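You operate a simulated robot arm through the tools that you are given. There is no shell and no other tool. Be economical: measure what you need, move in short steps, check, and stop when the job is done.

You are at the controls of a simulated two-armed robot. One attempt, no reset.

## Task
Put two of the doughs from the long tray on the griddle.

The check looks at the end state, three seconds after you hand in, the way a careful person would. Anything else that was tipped, shoved, dropped, spilled or broken makes it a failure.

## Robot
Two 7-joint arms with two-finger parallel grippers on one trunk, on a base that drives. Base frame: it is fixed to the floor where the robot stands at the start and does not move with it; the origin is under the middle of the robot, x ahead of it, y to its left, z up. Readings come in mm, rad, newtons and seconds.
The left shoulder is at the start at [70, 163, 1220], the right one opposite. With the tool pointing down near the work surface each hand reaches from about 380 to 880 mm from the robot's upright axis, wherever it stands, measured 20 degrees to its own side. Places, roughly: griddle [-2250, 2000, 750]. Payload 3.43 kg a hand.
Tool frame (each hand has its own): the origin (TCP) lies between the finger pads and is the grasp point; the fingertips stand 34 mm ahead of it; z points along the fingers, y is the line along which they close. Largest opening 128 mm; finger width 24, thickness 12; the body of the gripper, 48 by 130 mm, starts 96 mm behind the TCP.
Orientation is that of the tool frame in the base frame, as [roll, pitch, yaw] about the fixed x, y, z axes, in that order (R = Rz(yaw) Ry(pitch) Rx(roll)). With the fingers straight down and closing along the base's y, the tool's x points along the base's -x, its y along +y and its z along -z.

## Interface
- The arms move only by the tool play_rows. It takes "left_rows", "right_rows" or both (then of equal length, played together; a hand with none holds still); each is a list of rows, each a list of 7 numbers: the shift along the tool's x, y, z in units of 400 mm (1.0 is 400 mm), then the turn, a rotation vector about the tool's x, y, z in units of 120 degrees (1.0 is 120 degrees), then the gripper command, from -1 (fully open) to 1 (shut), values between in proportion. In form: [[tx, ty, tz, wx, wy, wz, jaw], ...]. A call has 1 to 10 rows; each row is the pose to reach, as a shift and turn from the pose commanded when the call began, along the tool's axes at that moment. A call with a number of a shift or a turn outside -1 to 1 is refused whole. A row lasts 0.2 s, in which the tool goes at most 50 mm and 0.15 rad; a call with a longer step from one row to the next is refused whole, and so is a gripper value outside its range. Where a pose cannot be reached the arm comes as near as it can. A force on the tool above 40 N (or 10 N above the force at the start of the call, whichever is more), or a blocked arm, ends the call early, and 0.2 s more pass. Each finger travels about 153 mm/s and halts on what it meets, pressing with about 39 N; the grip force reading is that of the motor and also rises with nothing between the fingers. The clock runs only during rows and for 0.2 s after the last one: add rows that repeat a pose to give the fingers time. The reply holds the time, the measured pose of the TCP, the force on the tool along the base axes, the opening and the grip force, in the units named above and with some noise.
- Cameras (640 x 400 px; columns grow to the right, rows downward): "scene" is now at [136.5, 8.3, 1444.5]; the picture's right is [0.10, -1.00, 0.00], its down [-0.61, -0.06, -0.79] and it looks along [0.79, 0.08, -0.61] (base axes); focal length 271 px, centre (320, 200). "left" rides on the left gripper at [-36, 0, -98] in its tool frame; the picture's right is [0.00, -1.00, 0.00], its down [0.97, 0.00, -0.24] and it looks along [0.24, 0.00, 0.97] (tool axes); focal length 218 px, centre (320, 200). "right" rides on the right gripper at [-36, 0, -98] in its tool frame; the picture's right is [0.00, -1.00, 0.00], its down [0.97, 0.00, -0.24] and it looks along [0.24, 0.00, 0.97] (tool axes); focal length 218 px, centre (320, 200). There is no depth. A picture from a camera that has moved, and an enlarged one, comes with that camera's place and axes in the base frame and with its lens.
- get_image(camera): a new picture of that camera. The clock stands still meanwhile.
- move_column(by): slides the trunk up (or, below 0, down) by that many mm; the arms and the scene camera ride with it, the base frame stays. It gives what a move gives, with no picture.
- drive_base(legs): drives the robot by 1 to 6 legs, each [ahead, left, turn to the left] in mm, mm and rad, along the robot's own axes; the way and the turn of a leg run together, so that a leg with both is an arc; at most 1500 mm and 3.142 rad a leg. The arms and the cameras ride along, it lands a little off, and it stops where it bumps. It gives what a move gives.
- pan_tilt(pan, tilt): turns the head with the scene camera to pan (to the left, within 1.501 rad either way) and tilt (down, from -0.506 to 1.204), counted from straight ahead of the robot. It gives what a move gives.
- close_up(camera, box): a new picture of the part [left, top, right, bottom] of that camera's present view, enlarged. The clock stands still meanwhile.
- hand_in(): hands the job in; it is judged then, once.

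Go step by step. Nothing tells you exact positions but the pictures and the camera data: compare them with the known pose of the tool, close in by small moves and look again before you grip or let go. The budget is 120 turns and 92 pictures, counting those below and the enlarged ones. Unless the task says otherwise, let go and move clear before handing in, and close with one line.

The tools are called after "Emit:" as a command line: name --argument value ..., lists and objects as JSON in quotes. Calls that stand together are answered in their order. play_rows: Moves the arms, as the interface text tells. Its arguments: {"type":"object","properties":{"left_rows":{"type":"array"},"right_rows":{"type":"array"}},"required":[]} The other tools are called the same way: move_column (by) slides the trunk up or down; drive_base (legs) drives the base; pan_tilt (pan, tilt) turns the head that bears the scene camera; get_image (camera) takes a picture; close_up (camera, box) takes an enlarged picture of a part of a camera's view; hand_in () hands the job in.

At the start:

```text
t: 0.0
left_tcp_pos: [587.1, 386.4, 1147.2]
left_tool_rot: [-3.141, -0.001, -3.14]
left_wrist_force: [0.8, 1.0, 0.1]
left_grip_width: 128.0
left_gripper_force: 0.0
right_tcp_pos: [592.0, -108.2, 1055.4]
right_tool_rot: [3.141, 0.001, 3.14]
right_wrist_force: [0.3, 0.0, -1.1]
right_grip_width: 127.8
right_gripper_force: 0.0
trunk travel left (down, up): [-700.0, 240.0]
robot x, y, heading: [-2.0, 1.9, 0.004]
head pan, tilt: [0.096, 0.66]
```

scene: 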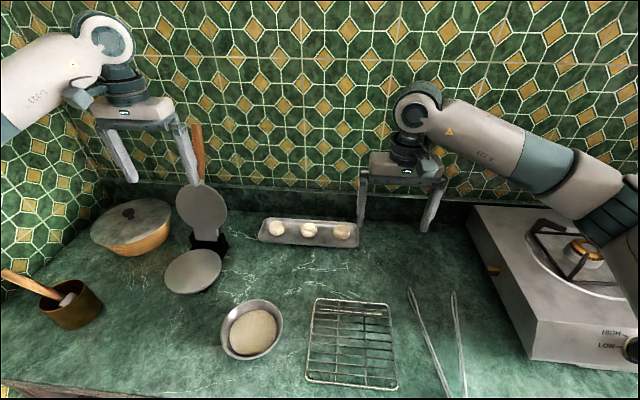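
right: 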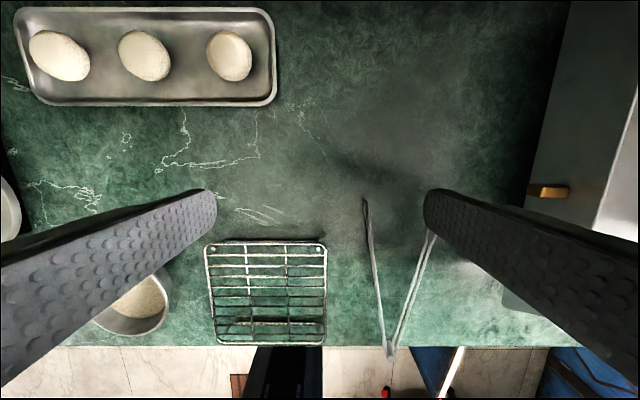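
left: 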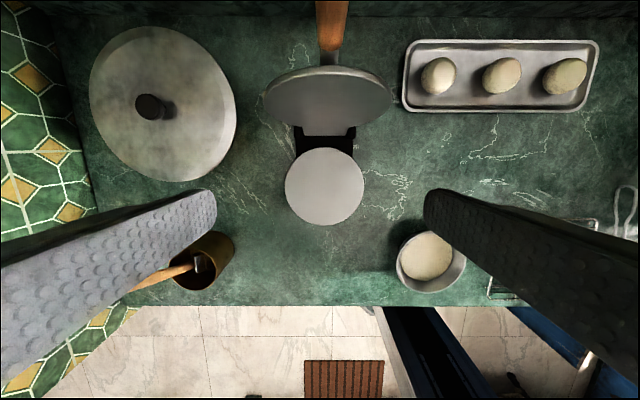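

I see three doughs in the long tray, at about [730, 200], [730, 98] and [730, -3]. I'll take one end dough in each hand. First I'll bring both hands above them, up high, and look again.

Emit:
play_rows --left_rows '[[0, -0.12, 0, 0, 0, 0, -0.35], [0, -0.24, 0, 0, 0, 0, -0.35], [0, -0.36, 0, 0, 0, 0, -0.35], [0, -0.465, 0, 0, 0, 0, -0.35], [-0.08, -0.465, 0.08, 0, 0, 0, -0.35], [-0.16, -0.465, 0.16, 0, 0, 0, -0.35], [-0.24, -0.465, 0.24, 0, 0, 0, -0.35], [-0.32, -0.465, 0.32, 0, 0, 0, -0.35], [-0.357, -0.465, 0.34, 0, 0, 0, -0.35], [-0.357, -0.465, 0.34, 0, 0, 0, -0.35]]' --right_rows '[[0, 0.07, 0, 0, 0, 0, -0.35], [0, 0.14, 0, 0, 0, 0, -0.35], [0, 0.21, 0, 0, 0, 0, -0.35], [0, 0.2625, 0, 0, 0, 0, -0.35], [-0.08, 0.2625, 0.03, 0, 0, 0, -0.35], [-0.16, 0.2625, 0.06, 0, 0, 0, -0.35], [-0.24, 0.2625, 0.09, 0, 0, 0, -0.35], [-0.32, 0.2625, 0.11, 0, 0, 0, -0.35], [-0.347, 0.2625, 0.11, 0, 0, 0, -0.35], [-0.347, 0.2625, 0.11, 0, 0, 0, -0.35]]'

Emit:
get_image --camera "left"

Emit:
get_image --camera "right"

Emit:
get_image --camera "scene"

```text
t: 2.2
left_tcp_pos: [728.1, 200.5, 1009.6]
left_tool_rot: [3.141, 0.001, -3.139]
left_wrist_force: [-0.5, -1.0, 0.6]
left_grip_width: 86.1
left_gripper_force: 0.0
right_tcp_pos: [730.1, -0.9, 1010.8]
right_tool_rot: [-3.14, -0.001, 3.14]
right_wrist_force: [0.1, 0.3, 0.3]
right_grip_width: 86.7
right_gripper_force: 0.1
trunk travel left (down, up): [-700.0, 240.0]
robot x, y, heading: [0.2, 2.2, -0.004]
head pan, tilt: [0.096, 0.66]
```

```text
88 pictures are left
camera left: at [764.5, 201.0, 1109.2], right [0.0, -1.0, 0.0], down [-0.97, 0.0, 0.24], along [-0.24, 0.0, -0.97], focal length 218 px, centre (320, 200)
```

left: 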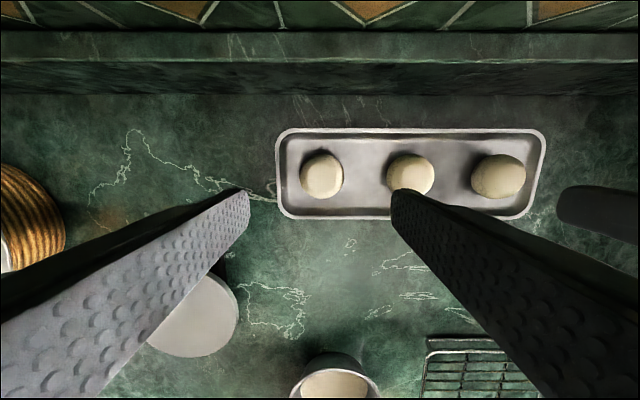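

```text
87 pictures are left
camera right: at [766.8, -1.2, 1107.6], right [0.0, -1.0, 0.0], down [-0.97, 0.0, 0.24], along [-0.24, 0.0, -0.97], focal length 218 px, centre (320, 200)
```

right: 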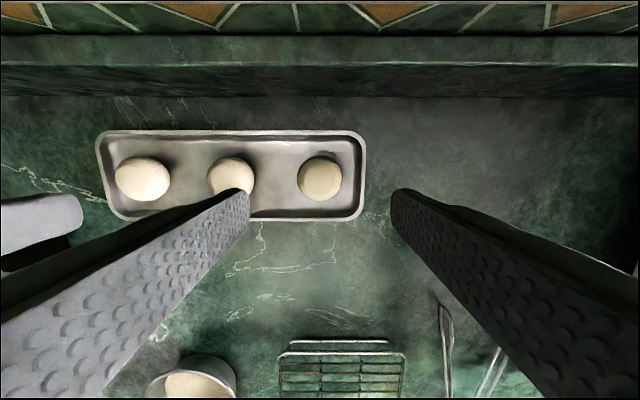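

```text
86 pictures are left
camera scene: at [136.4, 8.4, 1444.5], right [0.1, -1.0, 0.0], down [-0.61, -0.06, -0.79], along [0.79, 0.08, -0.61], focal length 271 px, centre (320, 200)
```

scene: 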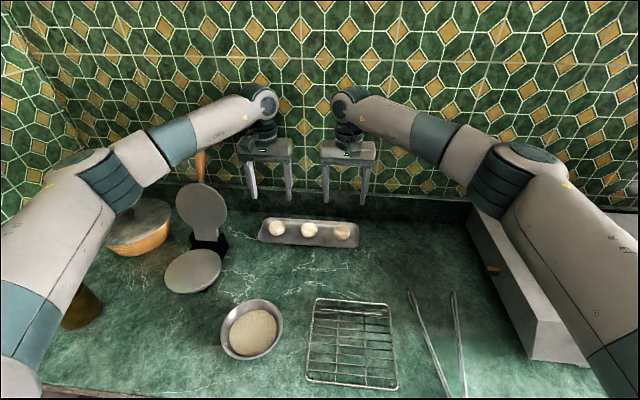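

The hands are lined up over the two end doughs. The gap to the tray's walls looks narrow, so I'll look closer to judge the room and the heights.

Emit:
close_up --camera "scene" --box '[245, 200, 375, 260]'

Emit:
close_up --camera "left" --box '[260, 110, 420, 230]'

Emit:
close_up --camera "right" --box '[230, 110, 390, 230]'

```text
4.92 times, centred on (310, 230) of scene
camera zoom: at [136.4, 8.4, 1444.5], right [0.1, -1.0, 0.0], down [-0.61, -0.06, -0.79], along [0.79, 0.08, -0.61], focal length 1334 px, centre (369, 52)
```

zoom: 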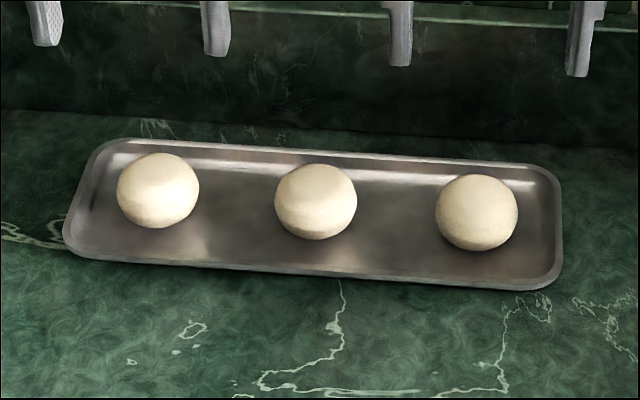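

```text
3.33 times, centred on (340, 170) of left
camera zoom: at [764.5, 201.0, 1109.2], right [0.0, -1.0, 0.0], down [-0.97, 0.0, 0.24], along [-0.24, 0.0, -0.97], focal length 728 px, centre (253, 300)
```

zoom: 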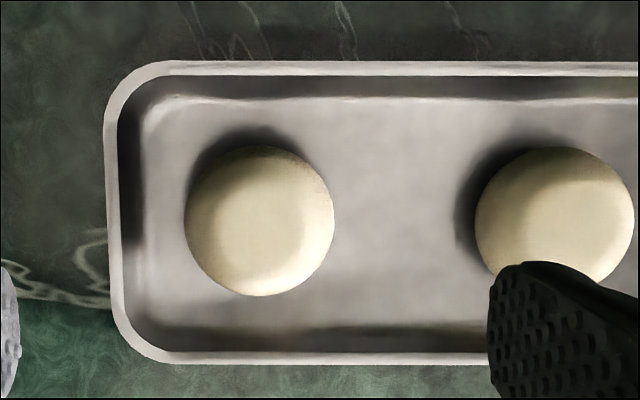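

```text
3.33 times, centred on (310, 170) of right
camera zoom: at [766.8, -1.2, 1107.6], right [0.0, -1.0, 0.0], down [-0.97, 0.0, 0.24], along [-0.24, 0.0, -0.97], focal length 728 px, centre (353, 300)
```

zoom: 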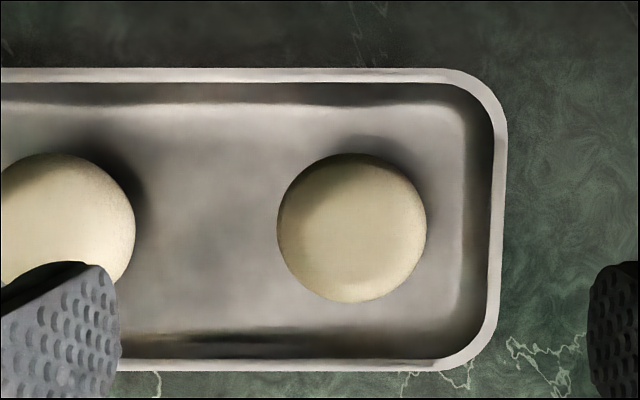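

The doughs are about 50 mm across, with about 45 mm from each end dough's centre to the tray's end wall. A 62 mm opening therefore fits, and I'll lower both hands to just above the doughs and check.

Emit:
play_rows --left_rows '[[-0.008, -0.003, 0.05, 0, 0, 0, 0.03], [-0.008, -0.003, 0.1, 0, 0, 0, 0.03], [-0.008, -0.003, 0.15, 0, 0, 0, 0.03], [-0.008, -0.003, 0.19, 0, 0, 0, 0.03], [-0.008, -0.003, 0.19, 0, 0, 0, 0.03]]' --right_rows '[[-0.004, 0, 0.05, 0, 0, 0, 0.03], [-0.004, 0, 0.1, 0, 0, 0, 0.03], [-0.004, 0, 0.15, 0, 0, 0, 0.03], [-0.004, 0, 0.19, 0, 0, 0, 0.03], [-0.004, 0, 0.19, 0, 0, 0, 0.03]]'

Emit:
get_image --camera "left"

Emit:
get_image --camera "right"

Emit:
close_up --camera "scene" --box '[240, 180, 380, 260]'

```text
t: 3.4
left_tcp_pos: [731.6, 199.6, 935.2]
left_tool_rot: [3.14, -0.002, -3.139]
left_wrist_force: [-0.4, 0.0, 0.2]
left_grip_width: 62.0
left_gripper_force: 0.1
right_tcp_pos: [732.0, -2.5, 935.3]
right_tool_rot: [3.141, 0.001, -3.141]
right_wrist_force: [0.5, 0.4, -0.4]
right_grip_width: 62.1
right_gripper_force: 0.1
trunk travel left (down, up): [-700.0, 240.0]
robot x, y, heading: [1.7, -0.2, 0.009]
head pan, tilt: [0.096, 0.66]
```

```text
82 pictures are left
camera left: at [768.8, 200.1, 1033.9], right [0.0, -1.0, 0.0], down [-0.97, 0.0, 0.24], along [-0.24, 0.0, -0.97], focal length 218 px, centre (320, 200)
```

left: 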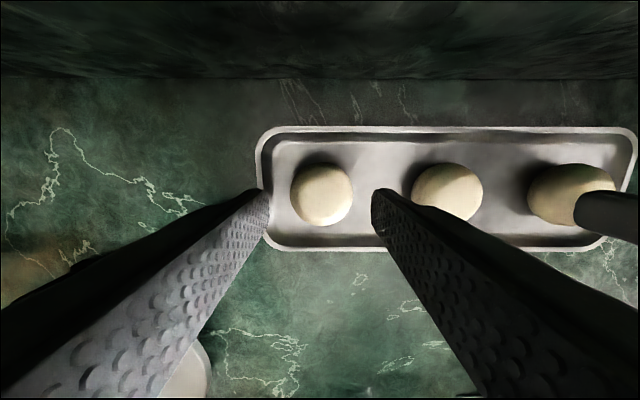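

```text
81 pictures are left
camera right: at [767.9, -1.5, 1032.4], right [0.0, -1.0, 0.0], down [-0.97, 0.0, 0.24], along [-0.24, 0.0, -0.97], focal length 218 px, centre (320, 200)
```

right: 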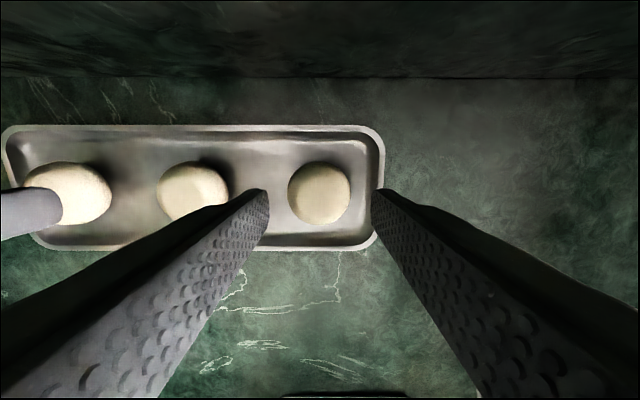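

```text
4.57 times, centred on (310, 220) of scene
camera zoom: at [136.2, 8.4, 1444.6], right [0.1, -1.0, 0.0], down [-0.61, -0.06, -0.79], along [0.79, 0.08, -0.61], focal length 1239 px, centre (366, 109)
```

zoom: 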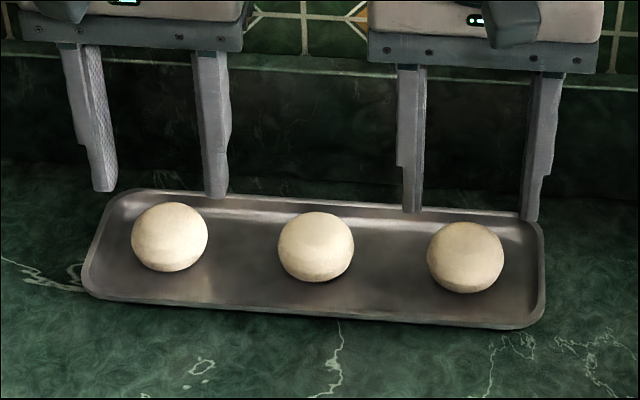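

Each dough sits midway between its fingers. I'll narrow the opening slightly and go down to grip height, with the tips about 8 mm above the tray floor.

Emit:
play_rows --left_rows '[[0, 0, 0.02, 0, 0, 0, 0.075], [0, 0, 0.05, 0, 0, 0, 0.075], [0, 0, 0.08, 0, 0, 0, 0.075], [0, 0, 0.1, 0, 0, 0, 0.075], [0, 0, 0.115, 0, 0, 0, 0.075], [0, 0, 0.115, 0, 0, 0, 0.075]]' --right_rows '[[0, 0.002, 0.02, 0, 0, 0, 0.075], [0, 0.002, 0.05, 0, 0, 0, 0.075], [0, 0.002, 0.08, 0, 0, 0, 0.075], [0, 0.002, 0.1, 0, 0, 0, 0.075], [0, 0.002, 0.115, 0, 0, 0, 0.075], [0, 0.002, 0.115, 0, 0, 0, 0.075]]'

Emit:
get_image --camera "left"

Emit:
close_up --camera "scene" --box '[240, 180, 380, 260]'

```text
t: 4.8
left_tcp_pos: [731.5, 201.0, 889.3]
left_tool_rot: [-3.141, 0.0, -3.14]
left_wrist_force: [0.7, 0.2, 0.2]
left_grip_width: 59.3
left_gripper_force: 0.1
right_tcp_pos: [731.8, -2.4, 889.4]
right_tool_rot: [3.141, -0.001, 3.141]
right_wrist_force: [-1.0, -0.1, -0.1]
right_grip_width: 59.2
right_gripper_force: 0.1
trunk travel left (down, up): [-700.0, 240.0]
robot x, y, heading: [-0.6, 2.0, 0.002]
head pan, tilt: [0.096, 0.66]
```

```text
79 pictures are left
camera left: at [768.4, 200.9, 987.6], right [0.0, -1.0, 0.0], down [-0.97, 0.0, 0.24], along [-0.24, 0.0, -0.97], focal length 218 px, centre (320, 200)
```

left: 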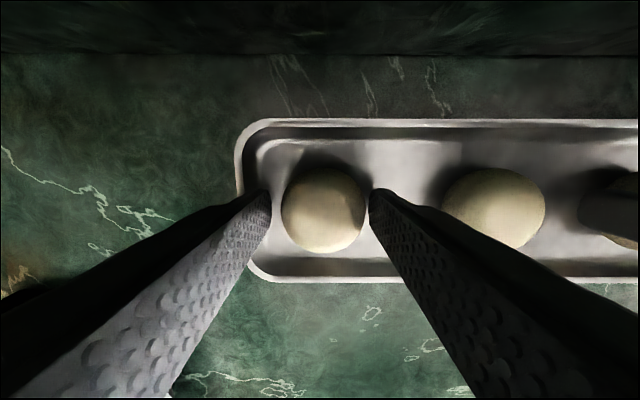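

```text
4.57 times, centred on (310, 220) of scene
camera zoom: at [136.6, 8.3, 1444.5], right [0.1, -1.0, 0.0], down [-0.61, -0.06, -0.79], along [0.79, 0.08, -0.61], focal length 1239 px, centre (366, 109)
```

zoom: 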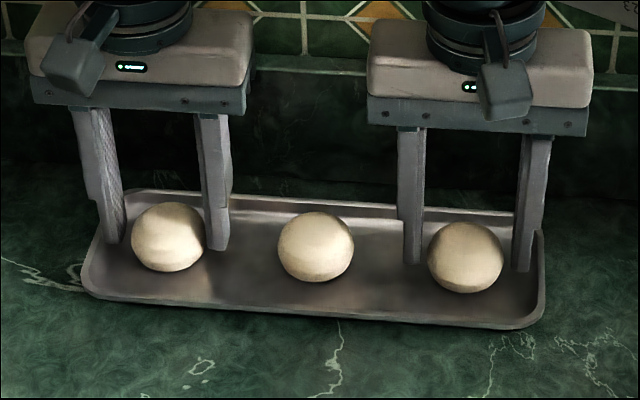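

Both pairs of fingers straddle their doughs inside the tray. I'll close gently to partway and read the grip.

Emit:
play_rows --left_rows '[[0.006, 0, 0, 0, 0, 0, 0.075], [0.006, 0, 0, 0, 0, 0, 0.2], [0.006, 0, 0, 0, 0, 0, 0.28], [0.006, 0, 0, 0, 0, 0, 0.28], [0.006, 0, 0, 0, 0, 0, 0.28]]' --right_rows '[[0.006, 0, 0, 0, 0, 0, 0.075], [0.006, 0, 0, 0, 0, 0, 0.2], [0.006, 0, 0, 0, 0, 0, 0.28], [0.006, 0, 0, 0, 0, 0, 0.28], [0.006, 0, 0, 0, 0, 0, 0.28]]'

Emit:
close_up --camera "scene" --box '[240, 180, 380, 260]'

```text
t: 6.0
left_tcp_pos: [730.3, 200.4, 889.9]
left_tool_rot: [3.141, 0.0, -3.138]
left_wrist_force: [-0.2, 0.8, -0.1]
left_grip_width: 49.4
left_gripper_force: 39.5
right_tcp_pos: [729.2, -2.5, 888.4]
right_tool_rot: [-3.14, 0.0, -3.141]
right_wrist_force: [0.0, -0.3, 0.0]
right_grip_width: 49.4
right_gripper_force: 39.1
trunk travel left (down, up): [-700.0, 240.0]
robot x, y, heading: [-0.5, -2.0, -0.001]
head pan, tilt: [0.096, 0.66]
```

```text
4.57 times, centred on (310, 220) of scene
camera zoom: at [136.6, 8.3, 1444.5], right [0.1, -1.0, 0.0], down [-0.61, -0.06, -0.79], along [0.79, 0.08, -0.61], focal length 1239 px, centre (366, 109)
```

zoom: 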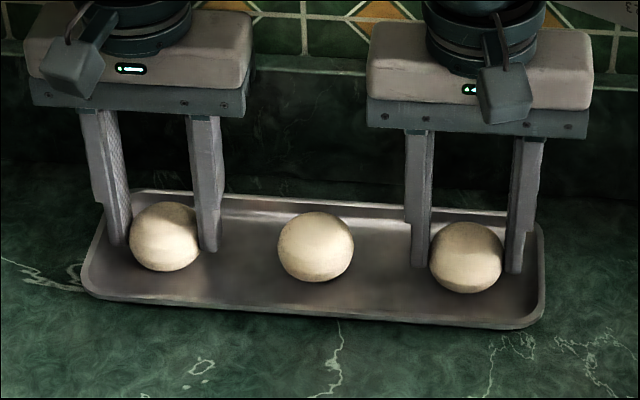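

Both doughs are gripped at 49.4 mm wide, so I'll lift straight up and check.

Emit:
play_rows --left_rows '[[0, 0, -0.03, 0, 0, 0, 0.28], [0, 0, -0.08, 0, 0, 0, 0.28], [0, 0, -0.15, 0, 0, 0, 0.28], [0, 0, -0.25, 0, 0, 0, 0.28], [0, 0, -0.35, 0, 0, 0, 0.28], [0, 0, -0.45, 0, 0, 0, 0.28], [0, 0, -0.5, 0, 0, 0, 0.28], [0, 0, -0.5, 0, 0, 0, 0.28]]' --right_rows '[[0, 0, -0.03, 0, 0, 0, 0.28], [0, 0, -0.08, 0, 0, 0, 0.28], [0, 0, -0.15, 0, 0, 0, 0.28], [0, 0, -0.25, 0, 0, 0, 0.28], [0, 0, -0.35, 0, 0, 0, 0.28], [0, 0, -0.45, 0, 0, 0, 0.28], [0, 0, -0.5, 0, 0, 0, 0.28], [0, 0, -0.5, 0, 0, 0, 0.28]]'

Emit:
get_image --camera "scene"

```text
t: 7.8
left_tcp_pos: [730.2, 199.9, 1090.9]
left_tool_rot: [-3.141, -0.002, 3.141]
left_wrist_force: [0.6, -0.1, -0.7]
left_grip_width: 49.1
left_gripper_force: 39.3
right_tcp_pos: [729.5, -3.1, 1089.7]
right_tool_rot: [3.141, 0.0, -3.14]
right_wrist_force: [0.0, 0.2, -0.6]
right_grip_width: 49.3
right_gripper_force: 39.3
trunk travel left (down, up): [-700.0, 240.0]
robot x, y, heading: [0.3, 0.4, -0.003]
head pan, tilt: [0.096, 0.66]
```

```text
76 pictures are left
camera scene: at [137.4, 8.4, 1444.4], right [0.1, -1.0, 0.0], down [-0.61, -0.06, -0.79], along [0.79, 0.08, -0.61], focal length 271 px, centre (320, 200)
```

scene: 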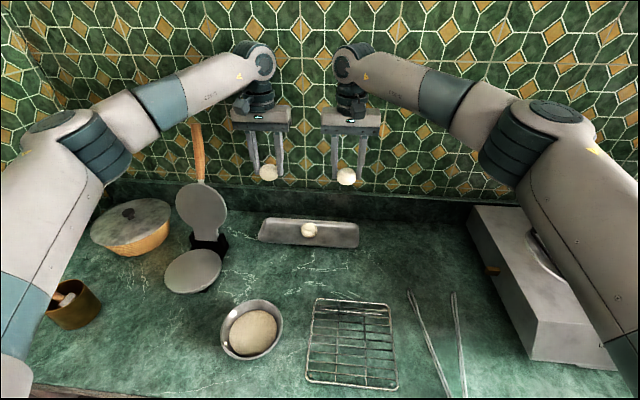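

Both doughs are held. I'll draw the hands in towards the body and look to the left to survey the way to the griddle.

Emit:
play_rows --left_rows '[[0.1, 0, -0.03, 0, 0, 0, 0.28], [0.2, 0, -0.06, 0, 0, 0, 0.28], [0.3, 0, -0.09, 0, 0, 0, 0.28], [0.4, 0, -0.1, 0, 0, 0, 0.28], [0.5, 0, -0.1, 0, 0, 0, 0.28], [0.55, 0, -0.1, 0, 0, 0, 0.28], [0.55, 0, -0.1, 0, 0, 0, 0.28]]' --right_rows '[[0.1, 0, -0.03, 0, 0, 0, 0.28], [0.2, 0, -0.06, 0, 0, 0, 0.28], [0.3, 0, -0.09, 0, 0, 0, 0.28], [0.4, 0, -0.1, 0, 0, 0, 0.28], [0.5, 0, -0.1, 0, 0, 0, 0.28], [0.55, 0, -0.1, 0, 0, 0, 0.28], [0.55, 0, -0.1, 0, 0, 0, 0.28]]'

Emit:
pan_tilt --pan 1.5 --tilt 0.35

Emit:
get_image --camera "scene"

Emit:
pan_tilt --pan -1.5 --tilt 0.35

Emit:
get_image --camera "scene"

```text
t: 9.4
left_tcp_pos: [509.7, 199.2, 1128.0]
left_tool_rot: [3.141, -0.001, -3.139]
left_wrist_force: [0.3, 1.3, -1.3]
left_grip_width: 49.1
left_gripper_force: 39.2
right_tcp_pos: [509.2, -1.3, 1131.7]
right_tool_rot: [-3.139, 0.0, 3.141]
right_wrist_force: [-0.4, 0.0, -0.5]
right_grip_width: 49.0
right_gripper_force: 39.0
trunk travel left (down, up): [-700.0, 240.0]
robot x, y, heading: [3.8, 3.4, 0.001]
head pan, tilt: [0.096, 0.66]
```

```text
t: 10.9
left_tcp_pos: [510.3, 199.9, 1128.5]
left_tool_rot: [-3.141, 0.001, -3.14]
left_wrist_force: [0.2, -0.9, -0.7]
left_grip_width: 49.4
left_gripper_force: 39.3
right_tcp_pos: [509.6, -0.9, 1131.9]
right_tool_rot: [-3.141, 0.001, 3.141]
right_wrist_force: [-0.2, -0.3, -0.6]
right_grip_width: 49.4
right_gripper_force: 38.8
trunk travel left (down, up): [-700.0, 240.0]
robot x, y, heading: [1.9, 1.7, 0.001]
head pan, tilt: [1.499, 0.351]
```

```text
75 pictures are left
camera scene: at [57.4, 93.0, 1472.5], right [1.0, -0.07, 0.0], down [-0.03, -0.34, -0.94], along [0.07, 0.94, -0.34], focal length 271 px, centre (320, 200)
```

scene: 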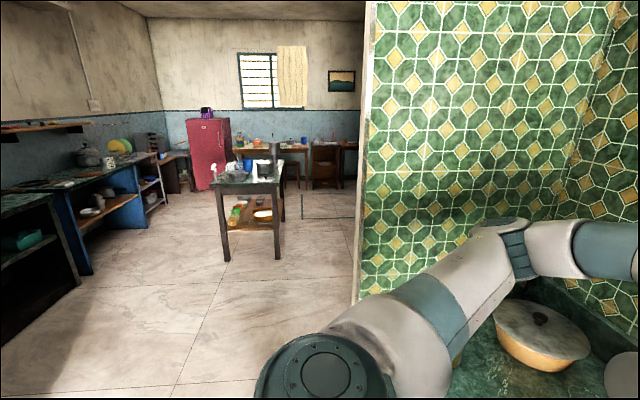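

```text
t: 13.5
left_tcp_pos: [509.3, 200.0, 1129.0]
left_tool_rot: [-3.142, 0.0, -3.141]
left_wrist_force: [0.4, 0.3, 0.1]
left_grip_width: 49.1
left_gripper_force: 38.6
right_tcp_pos: [508.7, -1.3, 1130.9]
right_tool_rot: [-3.141, -0.001, -3.141]
right_wrist_force: [-0.9, 0.5, 0.2]
right_grip_width: 49.1
right_gripper_force: 39.2
trunk travel left (down, up): [-700.0, 240.0]
robot x, y, heading: [-3.3, -3.6, -0.003]
head pan, tilt: [-1.499, 0.351]
```

```text
74 pictures are left
camera scene: at [57.3, -92.8, 1472.5], right [-1.0, -0.07, 0.0], down [-0.03, 0.34, -0.94], along [0.07, -0.94, -0.34], focal length 271 px, centre (320, 200)
```

scene: 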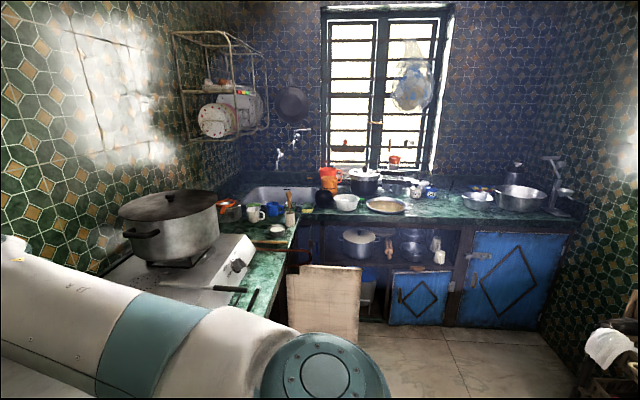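

The path to the left and back is open floor. The griddle should be on the dark counter along x ≈ -1860 to -2300. I'll back away, turn left and look.

Emit:
drive_base --legs '[[-500, 0, 0], [0, 0, 1.571]]'

Emit:
pan_tilt --pan 0.8 --tilt 0.4

Emit:
get_image --camera "scene"

```text
t: 20.4
left_tcp_pos: [-714.7, 504.9, 1129.4]
left_tool_rot: [3.142, 0.0, -1.54]
left_wrist_force: [0.0, 0.0, -0.1]
left_grip_width: 49.4
left_gripper_force: 38.6
right_tcp_pos: [-515.2, 509.5, 1131.1]
right_tool_rot: [-3.14, 0.0, -1.542]
right_wrist_force: [-0.2, -0.4, -0.1]
right_grip_width: 49.5
right_gripper_force: 38.9
trunk travel left (down, up): [-700.0, 240.0]
robot x, y, heading: [-497.5, 1.7, 1.599]
head pan, tilt: [-1.499, 0.351]
```

```text
t: 22.5
left_tcp_pos: [-715.3, 504.6, 1129.3]
left_tool_rot: [3.141, 0.001, -1.541]
left_wrist_force: [0.3, 0.3, -1.5]
left_grip_width: 49.2
left_gripper_force: 39.0
right_tcp_pos: [-514.8, 510.1, 1131.4]
right_tool_rot: [-3.141, 0.002, -1.543]
right_wrist_force: [-0.7, 0.4, -0.7]
right_grip_width: 49.3
right_gripper_force: 39.2
trunk travel left (down, up): [-700.0, 240.0]
robot x, y, heading: [-499.2, 2.3, 1.601]
head pan, tilt: [0.799, 0.4]
```

```text
73 pictures are left
camera scene: at [-571.2, 113.9, 1467.9], right [0.68, 0.74, 0.0], down [0.29, -0.26, -0.92], along [-0.68, 0.62, -0.39], focal length 271 px, centre (320, 200)
```

scene: 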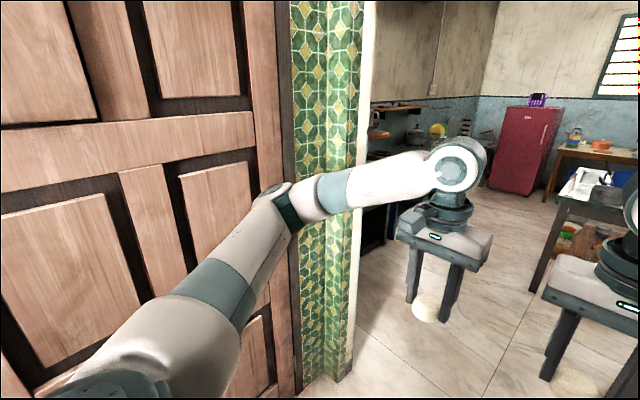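

A wall with a door is on my left, ending at about y = 870, with an opening ahead. I'll drive straight through the opening, then turn left and look.

Emit:
drive_base --legs '[[0, 0, -0.03], [1400, 0, 0], [0, 0, 1.2]]'

Emit:
pan_tilt --pan 0.1 --tilt 0.45

Emit:
get_image --camera "scene"

```text
t: 32.9
left_tcp_pos: [-1033.5, 1427.1, 1128.6]
left_tool_rot: [3.141, -0.001, -0.396]
left_wrist_force: [-0.5, 0.1, -1.0]
left_grip_width: 49.3
left_gripper_force: 38.9
right_tcp_pos: [-955.1, 1611.8, 1130.5]
right_tool_rot: [3.14, 0.0, -0.398]
right_wrist_force: [-0.1, 0.4, -0.8]
right_grip_width: 49.1
right_gripper_force: 39.4
trunk travel left (down, up): [-700.0, 240.0]
robot x, y, heading: [-485.0, 1409.4, 2.746]
head pan, tilt: [0.799, 0.4]
```

```text
t: 34.0
left_tcp_pos: [-1032.6, 1427.3, 1129.7]
left_tool_rot: [-3.141, -0.001, -0.398]
left_wrist_force: [0.2, 0.5, -0.7]
left_grip_width: 49.2
left_gripper_force: 38.8
right_tcp_pos: [-954.1, 1611.6, 1130.1]
right_tool_rot: [3.141, 0.0, -0.397]
right_wrist_force: [-1.2, -1.1, -0.9]
right_grip_width: 49.0
right_gripper_force: 39.5
trunk travel left (down, up): [-700.0, 240.0]
robot x, y, heading: [-486.4, 1415.1, 2.743]
head pan, tilt: [0.099, 0.45]
```

```text
72 pictures are left
camera scene: at [-619.5, 1460.0, 1463.3], right [0.29, 0.96, 0.0], down [0.42, -0.13, -0.9], along [-0.86, 0.26, -0.44], focal length 271 px, centre (320, 200)
```

scene: 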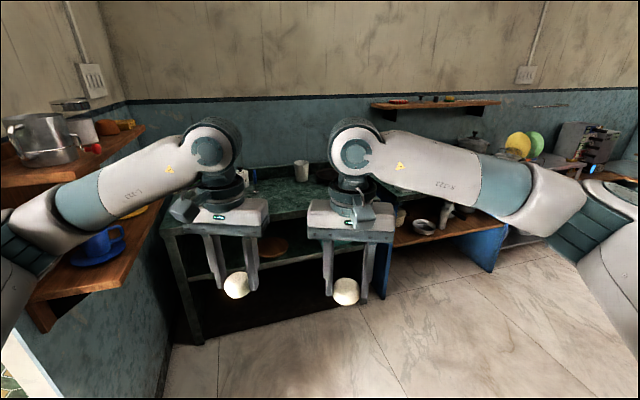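

The dark counter is ahead, and shelves with a pot and cups are close on my left. I'll move diagonally away from the shelves, square up to the counter and look.

Emit:
drive_base --legs '[[200, -250, 0], [462, 0, 0], [0, 0, 0.398]]'

Emit:
pan_tilt --pan 0.0 --tilt 0.5

Emit:
get_image --camera "scene"

```text
t: 39.7
left_tcp_pos: [-1509.1, 1707.9, 1128.0]
left_tool_rot: [-3.141, 0.0, -0.003]
left_wrist_force: [-0.8, 0.1, -0.1]
left_grip_width: 49.0
left_gripper_force: 39.0
right_tcp_pos: [-1509.2, 1908.7, 1130.3]
right_tool_rot: [-3.141, -0.003, -0.003]
right_wrist_force: [0.1, 0.3, 0.0]
right_grip_width: 49.3
right_gripper_force: 38.9
trunk travel left (down, up): [-700.0, 240.0]
robot x, y, heading: [-997.5, 1906.1, 3.136]
head pan, tilt: [0.099, 0.45]
```

```text
t: 40.4
left_tcp_pos: [-1509.6, 1706.9, 1128.2]
left_tool_rot: [-3.141, -0.001, -0.003]
left_wrist_force: [-0.2, -0.8, -1.2]
left_grip_width: 49.1
left_gripper_force: 39.3
right_tcp_pos: [-1509.1, 1908.4, 1131.9]
right_tool_rot: [-3.141, -0.002, -0.003]
right_wrist_force: [0.8, 0.0, -1.1]
right_grip_width: 49.5
right_gripper_force: 39.0
trunk travel left (down, up): [-700.0, 240.0]
robot x, y, heading: [-998.4, 1907.5, 3.139]
head pan, tilt: [0.0, 0.499]
```

```text
71 pictures are left
camera scene: at [-1140.4, 1904.9, 1458.8], right [0.0, 1.0, 0.0], down [0.48, 0.0, -0.88], along [-0.88, 0.0, -0.48], focal length 271 px, centre (320, 200)
```

scene: 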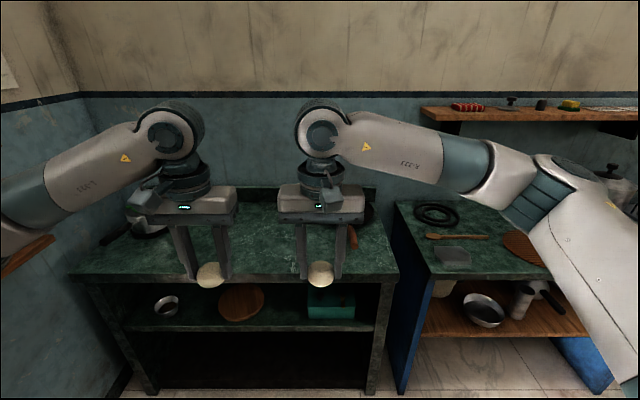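

The griddle is hidden behind my right hand, at about column 340. The right hand camera should see it.

Emit:
get_image --camera "right"

Emit:
get_image --camera "left"

Emit:
close_up --camera "scene" --box '[60, 160, 420, 300]'

```text
70 pictures are left
camera right: at [-1544.1, 1908.4, 1228.4], right [0.0, 1.0, 0.0], down [0.97, 0.0, 0.24], along [0.24, 0.0, -0.97], focal length 218 px, centre (320, 200)
```

right: 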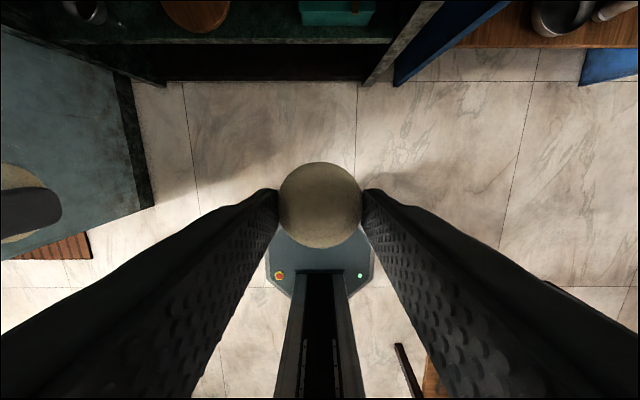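

```text
69 pictures are left
camera left: at [-1545.3, 1707.5, 1226.4], right [0.0, 1.0, 0.0], down [0.97, 0.0, 0.24], along [0.24, 0.0, -0.97], focal length 218 px, centre (320, 200)
```

left: 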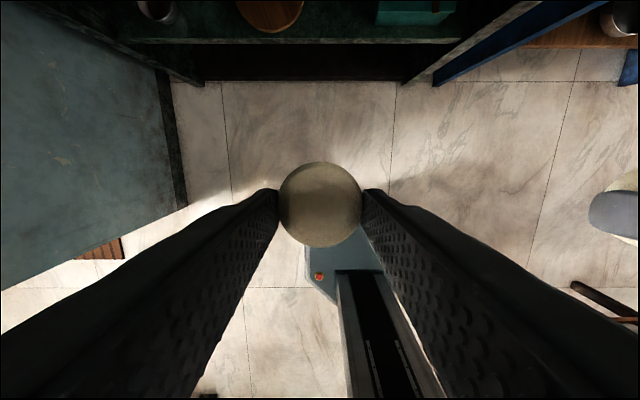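

```text
1.78 times, centred on (240, 230) of scene
camera zoom: at [-1140.4, 1904.9, 1458.8], right [0.0, 1.0, 0.0], down [0.48, 0.0, -0.88], along [-0.88, 0.0, -0.48], focal length 482 px, centre (462, 147)
```

zoom: 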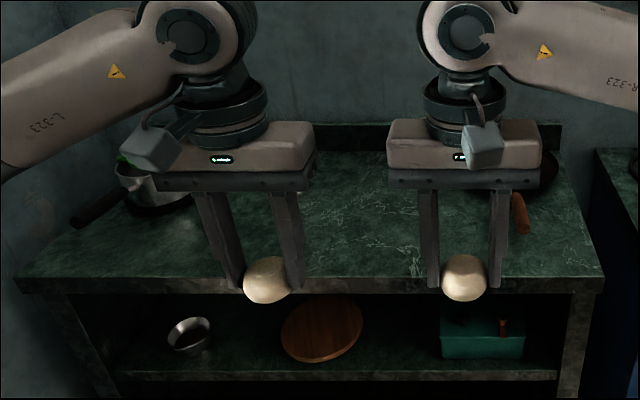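

The griddle is mostly hidden behind my right hand, with only a brown handle showing. I'll raise both hands for a clear view.

Emit:
play_rows --left_rows '[[0, 0, -0.1, 0, 0, 0, 0.28], [0, 0, -0.2, 0, 0, 0, 0.28], [0, 0, -0.3, 0, 0, 0, 0.28], [0, 0, -0.4, 0, 0, 0, 0.28], [0, 0, -0.45, 0, 0, 0, 0.28], [0, 0, -0.45, 0, 0, 0, 0.28]]' --right_rows '[[0, 0, -0.1, 0, 0, 0, 0.28], [0, 0, -0.2, 0, 0, 0, 0.28], [0, 0, -0.3, 0, 0, 0, 0.28], [0, 0, -0.4, 0, 0, 0, 0.28], [0, 0, -0.45, 0, 0, 0, 0.28], [0, 0, -0.45, 0, 0, 0, 0.28]]'

Emit:
pan_tilt --pan 0.0 --tilt 0.6

Emit:
get_image --camera "scene"

```text
t: 41.8
left_tcp_pos: [-1511.6, 1707.0, 1306.5]
left_tool_rot: [3.141, -0.001, -0.003]
left_wrist_force: [-0.7, 0.0, -0.6]
left_grip_width: 49.4
left_gripper_force: 39.2
right_tcp_pos: [-1510.8, 1906.5, 1310.0]
right_tool_rot: [3.14, -0.001, -0.003]
right_wrist_force: [-0.7, -0.6, -0.8]
right_grip_width: 49.4
right_gripper_force: 38.9
trunk travel left (down, up): [-700.0, 240.0]
robot x, y, heading: [-1000.8, 1907.1, 3.136]
head pan, tilt: [0.0, 0.499]
```

```text
t: 42.4
left_tcp_pos: [-1510.6, 1707.3, 1305.0]
left_tool_rot: [3.14, 0.001, -0.004]
left_wrist_force: [0.5, 0.2, 0.1]
left_grip_width: 49.2
left_gripper_force: 38.8
right_tcp_pos: [-1507.9, 1908.2, 1311.2]
right_tool_rot: [3.141, 0.0, -0.003]
right_wrist_force: [-1.2, -0.4, -0.8]
right_grip_width: 49.3
right_gripper_force: 38.8
trunk travel left (down, up): [-700.0, 240.0]
robot x, y, heading: [-999.3, 1902.8, 3.134]
head pan, tilt: [0.0, 0.6]
```

```text
67 pictures are left
camera scene: at [-1137.9, 1905.3, 1449.7], right [0.0, 1.0, 0.0], down [0.56, 0.0, -0.83], along [-0.83, 0.0, -0.56], focal length 271 px, centre (320, 200)
```

scene: 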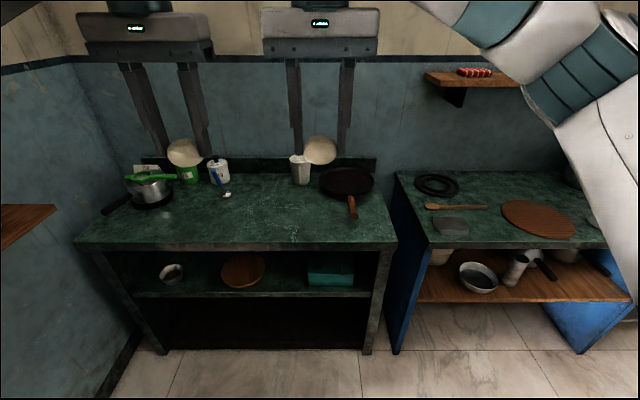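

The griddle is the black round pan at the back right of the counter, with a brown handle pointing towards me. I'll zoom in on it.

Emit:
close_up --camera "scene" --box '[260, 140, 420, 240]'

```text
4.00 times, centred on (340, 190) of scene
camera zoom: at [-1137.9, 1905.3, 1449.7], right [0.0, 1.0, 0.0], down [0.56, 0.0, -0.83], along [-0.83, 0.0, -0.56], focal length 1084 px, centre (240, 240)
```

zoom: 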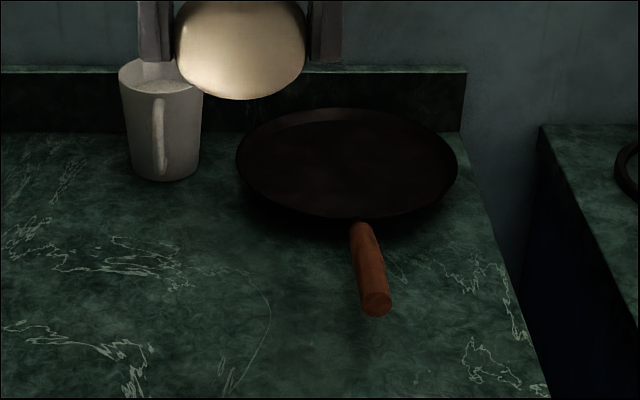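

The griddle is about 260 mm across, centred near y ≈ 2035 and x ≈ -2270, with a mug to its left. I'll drive up to the counter with the hands high, then look with the hand cameras.

Emit:
drive_base --legs '[[0, -130, 0], [520, 0, 0.005]]'

Emit:
get_image --camera "right"

Emit:
get_image --camera "left"

Emit:
get_image --camera "scene"

```text
t: 46.3
left_tcp_pos: [-2018.1, 1832.0, 1306.2]
left_tool_rot: [3.141, 0.001, 0.006]
left_wrist_force: [0.3, -0.1, -0.2]
left_grip_width: 49.2
left_gripper_force: 38.6
right_tcp_pos: [-2018.0, 2032.5, 1311.3]
right_tool_rot: [-3.14, 0.0, 0.006]
right_wrist_force: [1.5, -0.4, -1.6]
right_grip_width: 49.1
right_gripper_force: 39.0
trunk travel left (down, up): [-700.0, 240.0]
robot x, y, heading: [-1507.5, 2035.0, -3.141]
head pan, tilt: [0.0, 0.6]
```

```text
65 pictures are left
camera right: at [-2053.6, 2031.7, 1408.8], right [-0.01, 1.0, 0.0], down [0.97, 0.01, 0.24], along [0.24, 0.0, -0.97], focal length 218 px, centre (320, 200)
```

right: 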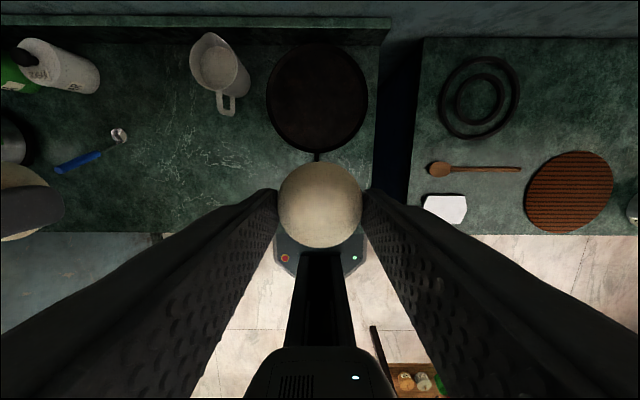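

```text
64 pictures are left
camera left: at [-2053.8, 1831.2, 1405.5], right [-0.01, 1.0, 0.0], down [0.97, 0.01, 0.24], along [0.24, 0.0, -0.97], focal length 218 px, centre (320, 200)
```

left: 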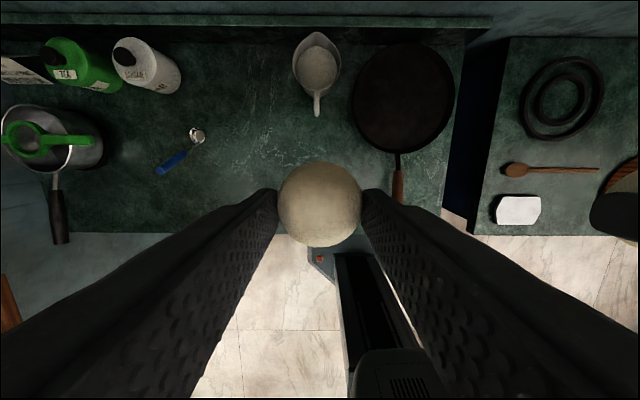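

```text
63 pictures are left
camera scene: at [-1647.2, 2033.3, 1449.8], right [-0.01, 1.0, 0.0], down [0.56, 0.0, -0.83], along [-0.83, 0.0, -0.56], focal length 271 px, centre (320, 200)
```

scene: 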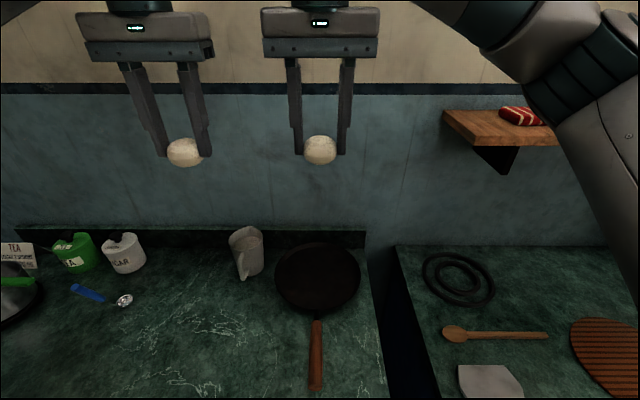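

The pictures put the griddle at about [-2153, 2023], roughly 235 mm across, with its rim near z ≈ 862. The right hand goes first, above the right half of the griddle.

Emit:
play_rows --right_rows '[[-0.11, -0.03, 0, 0, 0, 0, 0.28], [-0.22, -0.06, 0, 0, 0, 0, 0.28], [-0.3375, -0.09, 0, 0, 0, 0, 0.28], [-0.3375, -0.09, 0.11, 0, 0, 0, 0.28], [-0.3375, -0.09, 0.22, 0, 0, 0, 0.28], [-0.3375, -0.09, 0.33, 0, 0, 0, 0.28], [-0.3375, -0.09, 0.44, 0, 0, 0, 0.28], [-0.3375, -0.09, 0.55, 0, 0, 0, 0.28], [-0.3375, -0.09, 0.65, 0, 0, 0, 0.28], [-0.3375, -0.09, 0.7, 0, 0, 0, 0.28]]'

Emit:
get_image --camera "right"

Emit:
get_image --camera "scene"

```text
t: 48.5
left_tcp_pos: [-2018.6, 1830.8, 1307.7]
left_tool_rot: [-3.141, 0.002, 0.006]
left_wrist_force: [0.1, -0.7, -0.2]
left_grip_width: 49.0
left_gripper_force: 39.2
right_tcp_pos: [-2153.2, 2065.9, 1028.4]
right_tool_rot: [3.141, -0.001, 0.005]
right_wrist_force: [-0.7, 0.1, 0.1]
right_grip_width: 49.3
right_gripper_force: 39.3
trunk travel left (down, up): [-700.0, 240.0]
robot x, y, heading: [-1506.5, 2034.8, -3.134]
head pan, tilt: [0.0, 0.6]
```

```text
62 pictures are left
camera right: at [-2187.8, 2066.6, 1126.6], right [-0.01, 1.0, 0.0], down [0.97, 0.01, 0.24], along [0.24, 0.0, -0.97], focal length 218 px, centre (320, 200)
```

right: 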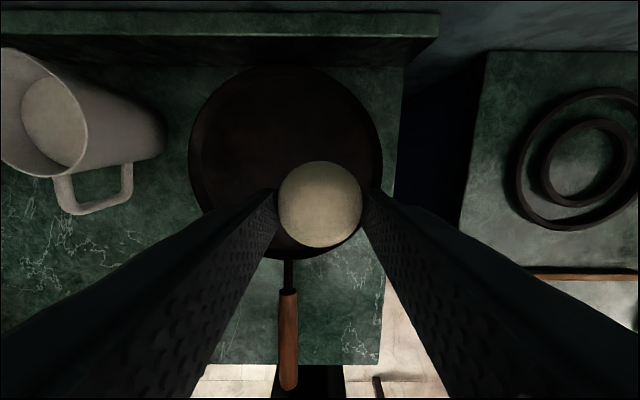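

```text
61 pictures are left
camera scene: at [-1648.0, 2033.4, 1449.7], right [-0.01, 1.0, 0.0], down [0.57, 0.0, -0.82], along [-0.82, 0.0, -0.57], focal length 271 px, centre (320, 200)
```

scene: 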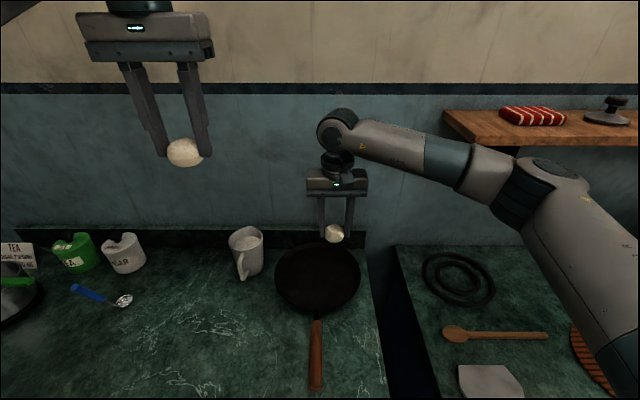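

The right dough is over the right half of the griddle, whose centre is now at about [-2158, 2024]. I'll lower it to just above the surface and check.

Emit:
play_rows --right_rows '[[-0.012, -0.007, 0.08, 0, 0, 0, 0.28], [-0.012, -0.007, 0.16, 0, 0, 0, 0.28], [-0.012, -0.007, 0.22, 0, 0, 0, 0.28], [-0.012, -0.007, 0.27, 0, 0, 0, 0.28], [-0.012, -0.007, 0.3, 0, 0, 0, 0.28], [-0.012, -0.007, 0.3, 0, 0, 0, 0.28]]'

Emit:
get_image --camera "right"

Emit:
close_up --camera "scene" --box '[240, 220, 400, 320]'

```text
t: 49.9
left_tcp_pos: [-2018.6, 1830.6, 1306.1]
left_tool_rot: [-3.141, 0.001, 0.008]
left_wrist_force: [-0.5, 0.0, -0.1]
left_grip_width: 49.3
left_gripper_force: 38.6
right_tcp_pos: [-2157.7, 2068.4, 910.0]
right_tool_rot: [3.141, -0.001, 0.006]
right_wrist_force: [-0.8, 0.5, -0.4]
right_grip_width: 49.4
right_gripper_force: 39.1
trunk travel left (down, up): [-700.0, 240.0]
robot x, y, heading: [-1508.3, 2034.3, -3.135]
head pan, tilt: [0.0, 0.6]
```

```text
60 pictures are left
camera right: at [-2193.6, 2069.2, 1007.4], right [-0.01, 1.0, 0.0], down [0.97, 0.01, 0.24], along [0.24, 0.0, -0.97], focal length 218 px, centre (320, 200)
```

right: 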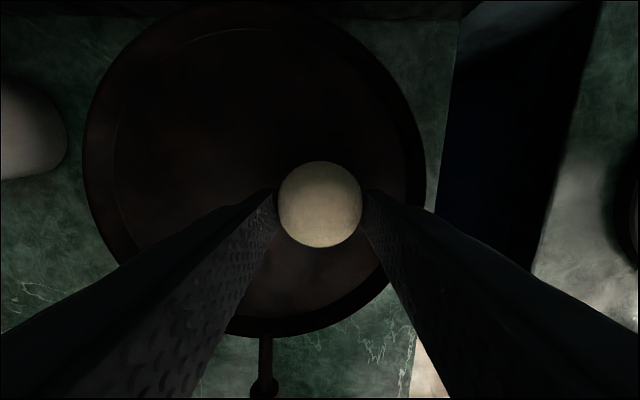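

```text
4.00 times, centred on (320, 270) of scene
camera zoom: at [-1647.8, 2033.3, 1449.7], right [-0.01, 1.0, 0.0], down [0.57, 0.0, -0.82], along [-0.82, 0.0, -0.57], focal length 1084 px, centre (320, -80)
```

zoom: 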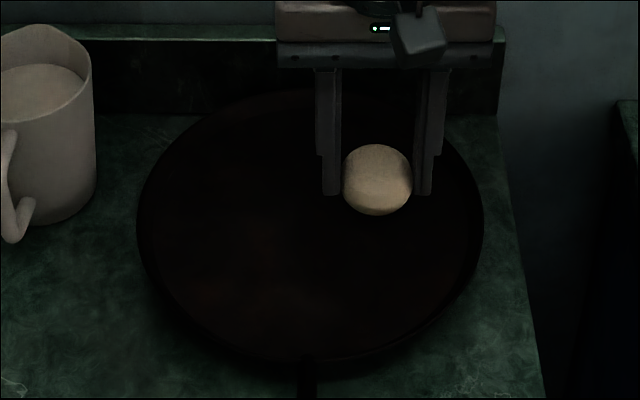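

The dough is well inside the pan floor. I'll lower it slowly and watch the force.

Emit:
play_rows --right_rows '[[0, 0, 0.01, 0, 0, 0, 0.28], [0, 0, 0.02, 0, 0, 0, 0.28], [0, 0, 0.03, 0, 0, 0, 0.28], [0, 0, 0.03, 0, 0, 0, 0.28]]'

Emit:
close_up --camera "scene" --box '[290, 230, 370, 280]'

```text
t: 50.9
left_tcp_pos: [-2018.8, 1831.4, 1307.2]
left_tool_rot: [3.141, 0.002, 0.006]
left_wrist_force: [0.0, 0.2, -0.3]
left_grip_width: 49.3
left_gripper_force: 38.8
right_tcp_pos: [-2157.8, 2069.5, 899.2]
right_tool_rot: [3.141, 0.0, 0.005]
right_wrist_force: [-0.7, 0.1, -1.2]
right_grip_width: 49.1
right_gripper_force: 38.4
trunk travel left (down, up): [-700.0, 240.0]
robot x, y, heading: [-1509.9, 2036.0, -3.14]
head pan, tilt: [0.0, 0.6]
```

```text
8.00 times, centred on (330, 255) of scene
camera zoom: at [-1647.9, 2033.3, 1449.7], right [-0.01, 1.0, 0.0], down [0.57, 0.0, -0.82], along [-0.82, 0.0, -0.57], focal length 2168 px, centre (240, -240)
```

zoom: 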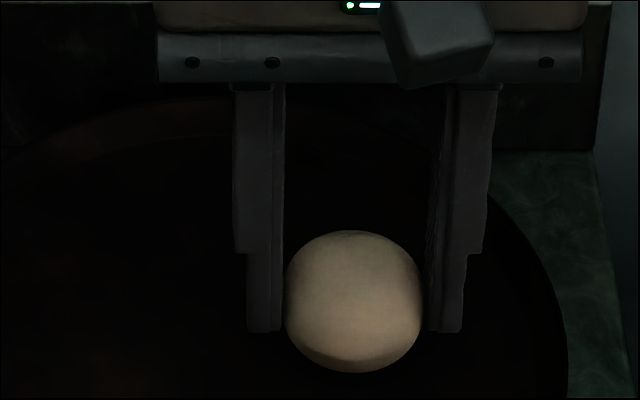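

Emit:
play_rows --right_rows '[[0, 0, 0.004, 0, 0, 0, 0.28], [0, 0, 0.008, 0, 0, 0, 0.28], [0, 0, 0.012, 0, 0, 0, 0.28], [0, 0, 0.012, 0, 0, 0, 0.28]]'

```text
t: 51.9
left_tcp_pos: [-2019.3, 1831.3, 1306.9]
left_tool_rot: [-3.141, 0.0, 0.007]
left_wrist_force: [-0.7, 0.9, -1.3]
left_grip_width: 49.1
left_gripper_force: 38.8
right_tcp_pos: [-2158.4, 2070.3, 893.7]
right_tool_rot: [-3.14, 0.001, 0.005]
right_wrist_force: [0.0, 0.1, -1.0]
right_grip_width: 49.1
right_gripper_force: 39.3
trunk travel left (down, up): [-700.0, 240.0]
robot x, y, heading: [-1507.5, 2032.1, -3.14]
head pan, tilt: [0.0, 0.6]
```

No contact yet, so I'll keep lowering in small steps.

Emit:
play_rows --right_rows '[[0, 0, 0.004, 0, 0, 0, 0.28], [0, 0, 0.008, 0, 0, 0, 0.28], [0, 0, 0.008, 0, 0, 0, 0.28]]'

Emit:
get_image --camera "right"

```text
t: 52.7
left_tcp_pos: [-2018.4, 1831.9, 1306.0]
left_tool_rot: [3.141, 0.001, 0.008]
left_wrist_force: [-0.4, -0.2, -0.8]
left_grip_width: 49.1
left_gripper_force: 39.0
right_tcp_pos: [-2158.2, 2069.4, 891.1]
right_tool_rot: [-3.141, -0.001, 0.006]
right_wrist_force: [-0.3, 0.0, -0.2]
right_grip_width: 49.2
right_gripper_force: 38.6
trunk travel left (down, up): [-700.0, 240.0]
robot x, y, heading: [-1507.5, 2028.6, -3.135]
head pan, tilt: [0.0, 0.6]
```

```text
57 pictures are left
camera right: at [-2193.8, 2070.2, 988.1], right [-0.01, 1.0, 0.0], down [0.97, 0.01, 0.24], along [0.24, 0.0, -0.97], focal length 218 px, centre (320, 200)
```

right: 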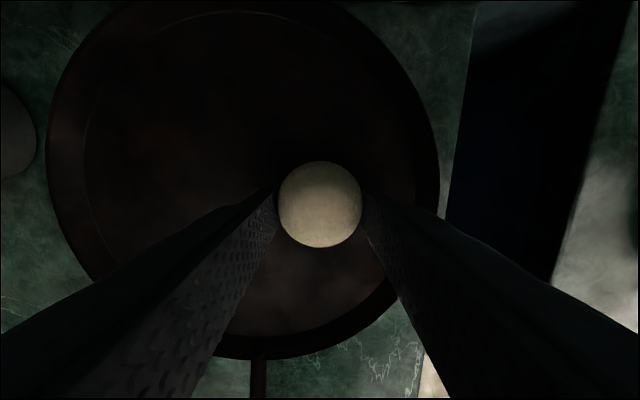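

Emit:
play_rows --right_rows '[[0, 0, 0.004, 0, 0, 0, 0.28], [0, 0, 0.008, 0, 0, 0, 0.28], [0, 0, 0.008, 0, 0, 0, 0.28]]'

```text
t: 53.5
left_tcp_pos: [-2016.9, 1832.1, 1308.3]
left_tool_rot: [-3.141, 0.002, 0.007]
left_wrist_force: [0.4, 0.0, 0.0]
left_grip_width: 49.0
left_gripper_force: 38.9
right_tcp_pos: [-2159.5, 2069.8, 890.9]
right_tool_rot: [3.139, 0.005, 0.004]
right_wrist_force: [-3.2, 2.9, 22.9]
right_grip_width: 49.2
right_gripper_force: 38.9
trunk travel left (down, up): [-700.0, 240.0]
robot x, y, heading: [-1508.7, 2033.0, -3.139]
head pan, tilt: [0.0, 0.6]
```

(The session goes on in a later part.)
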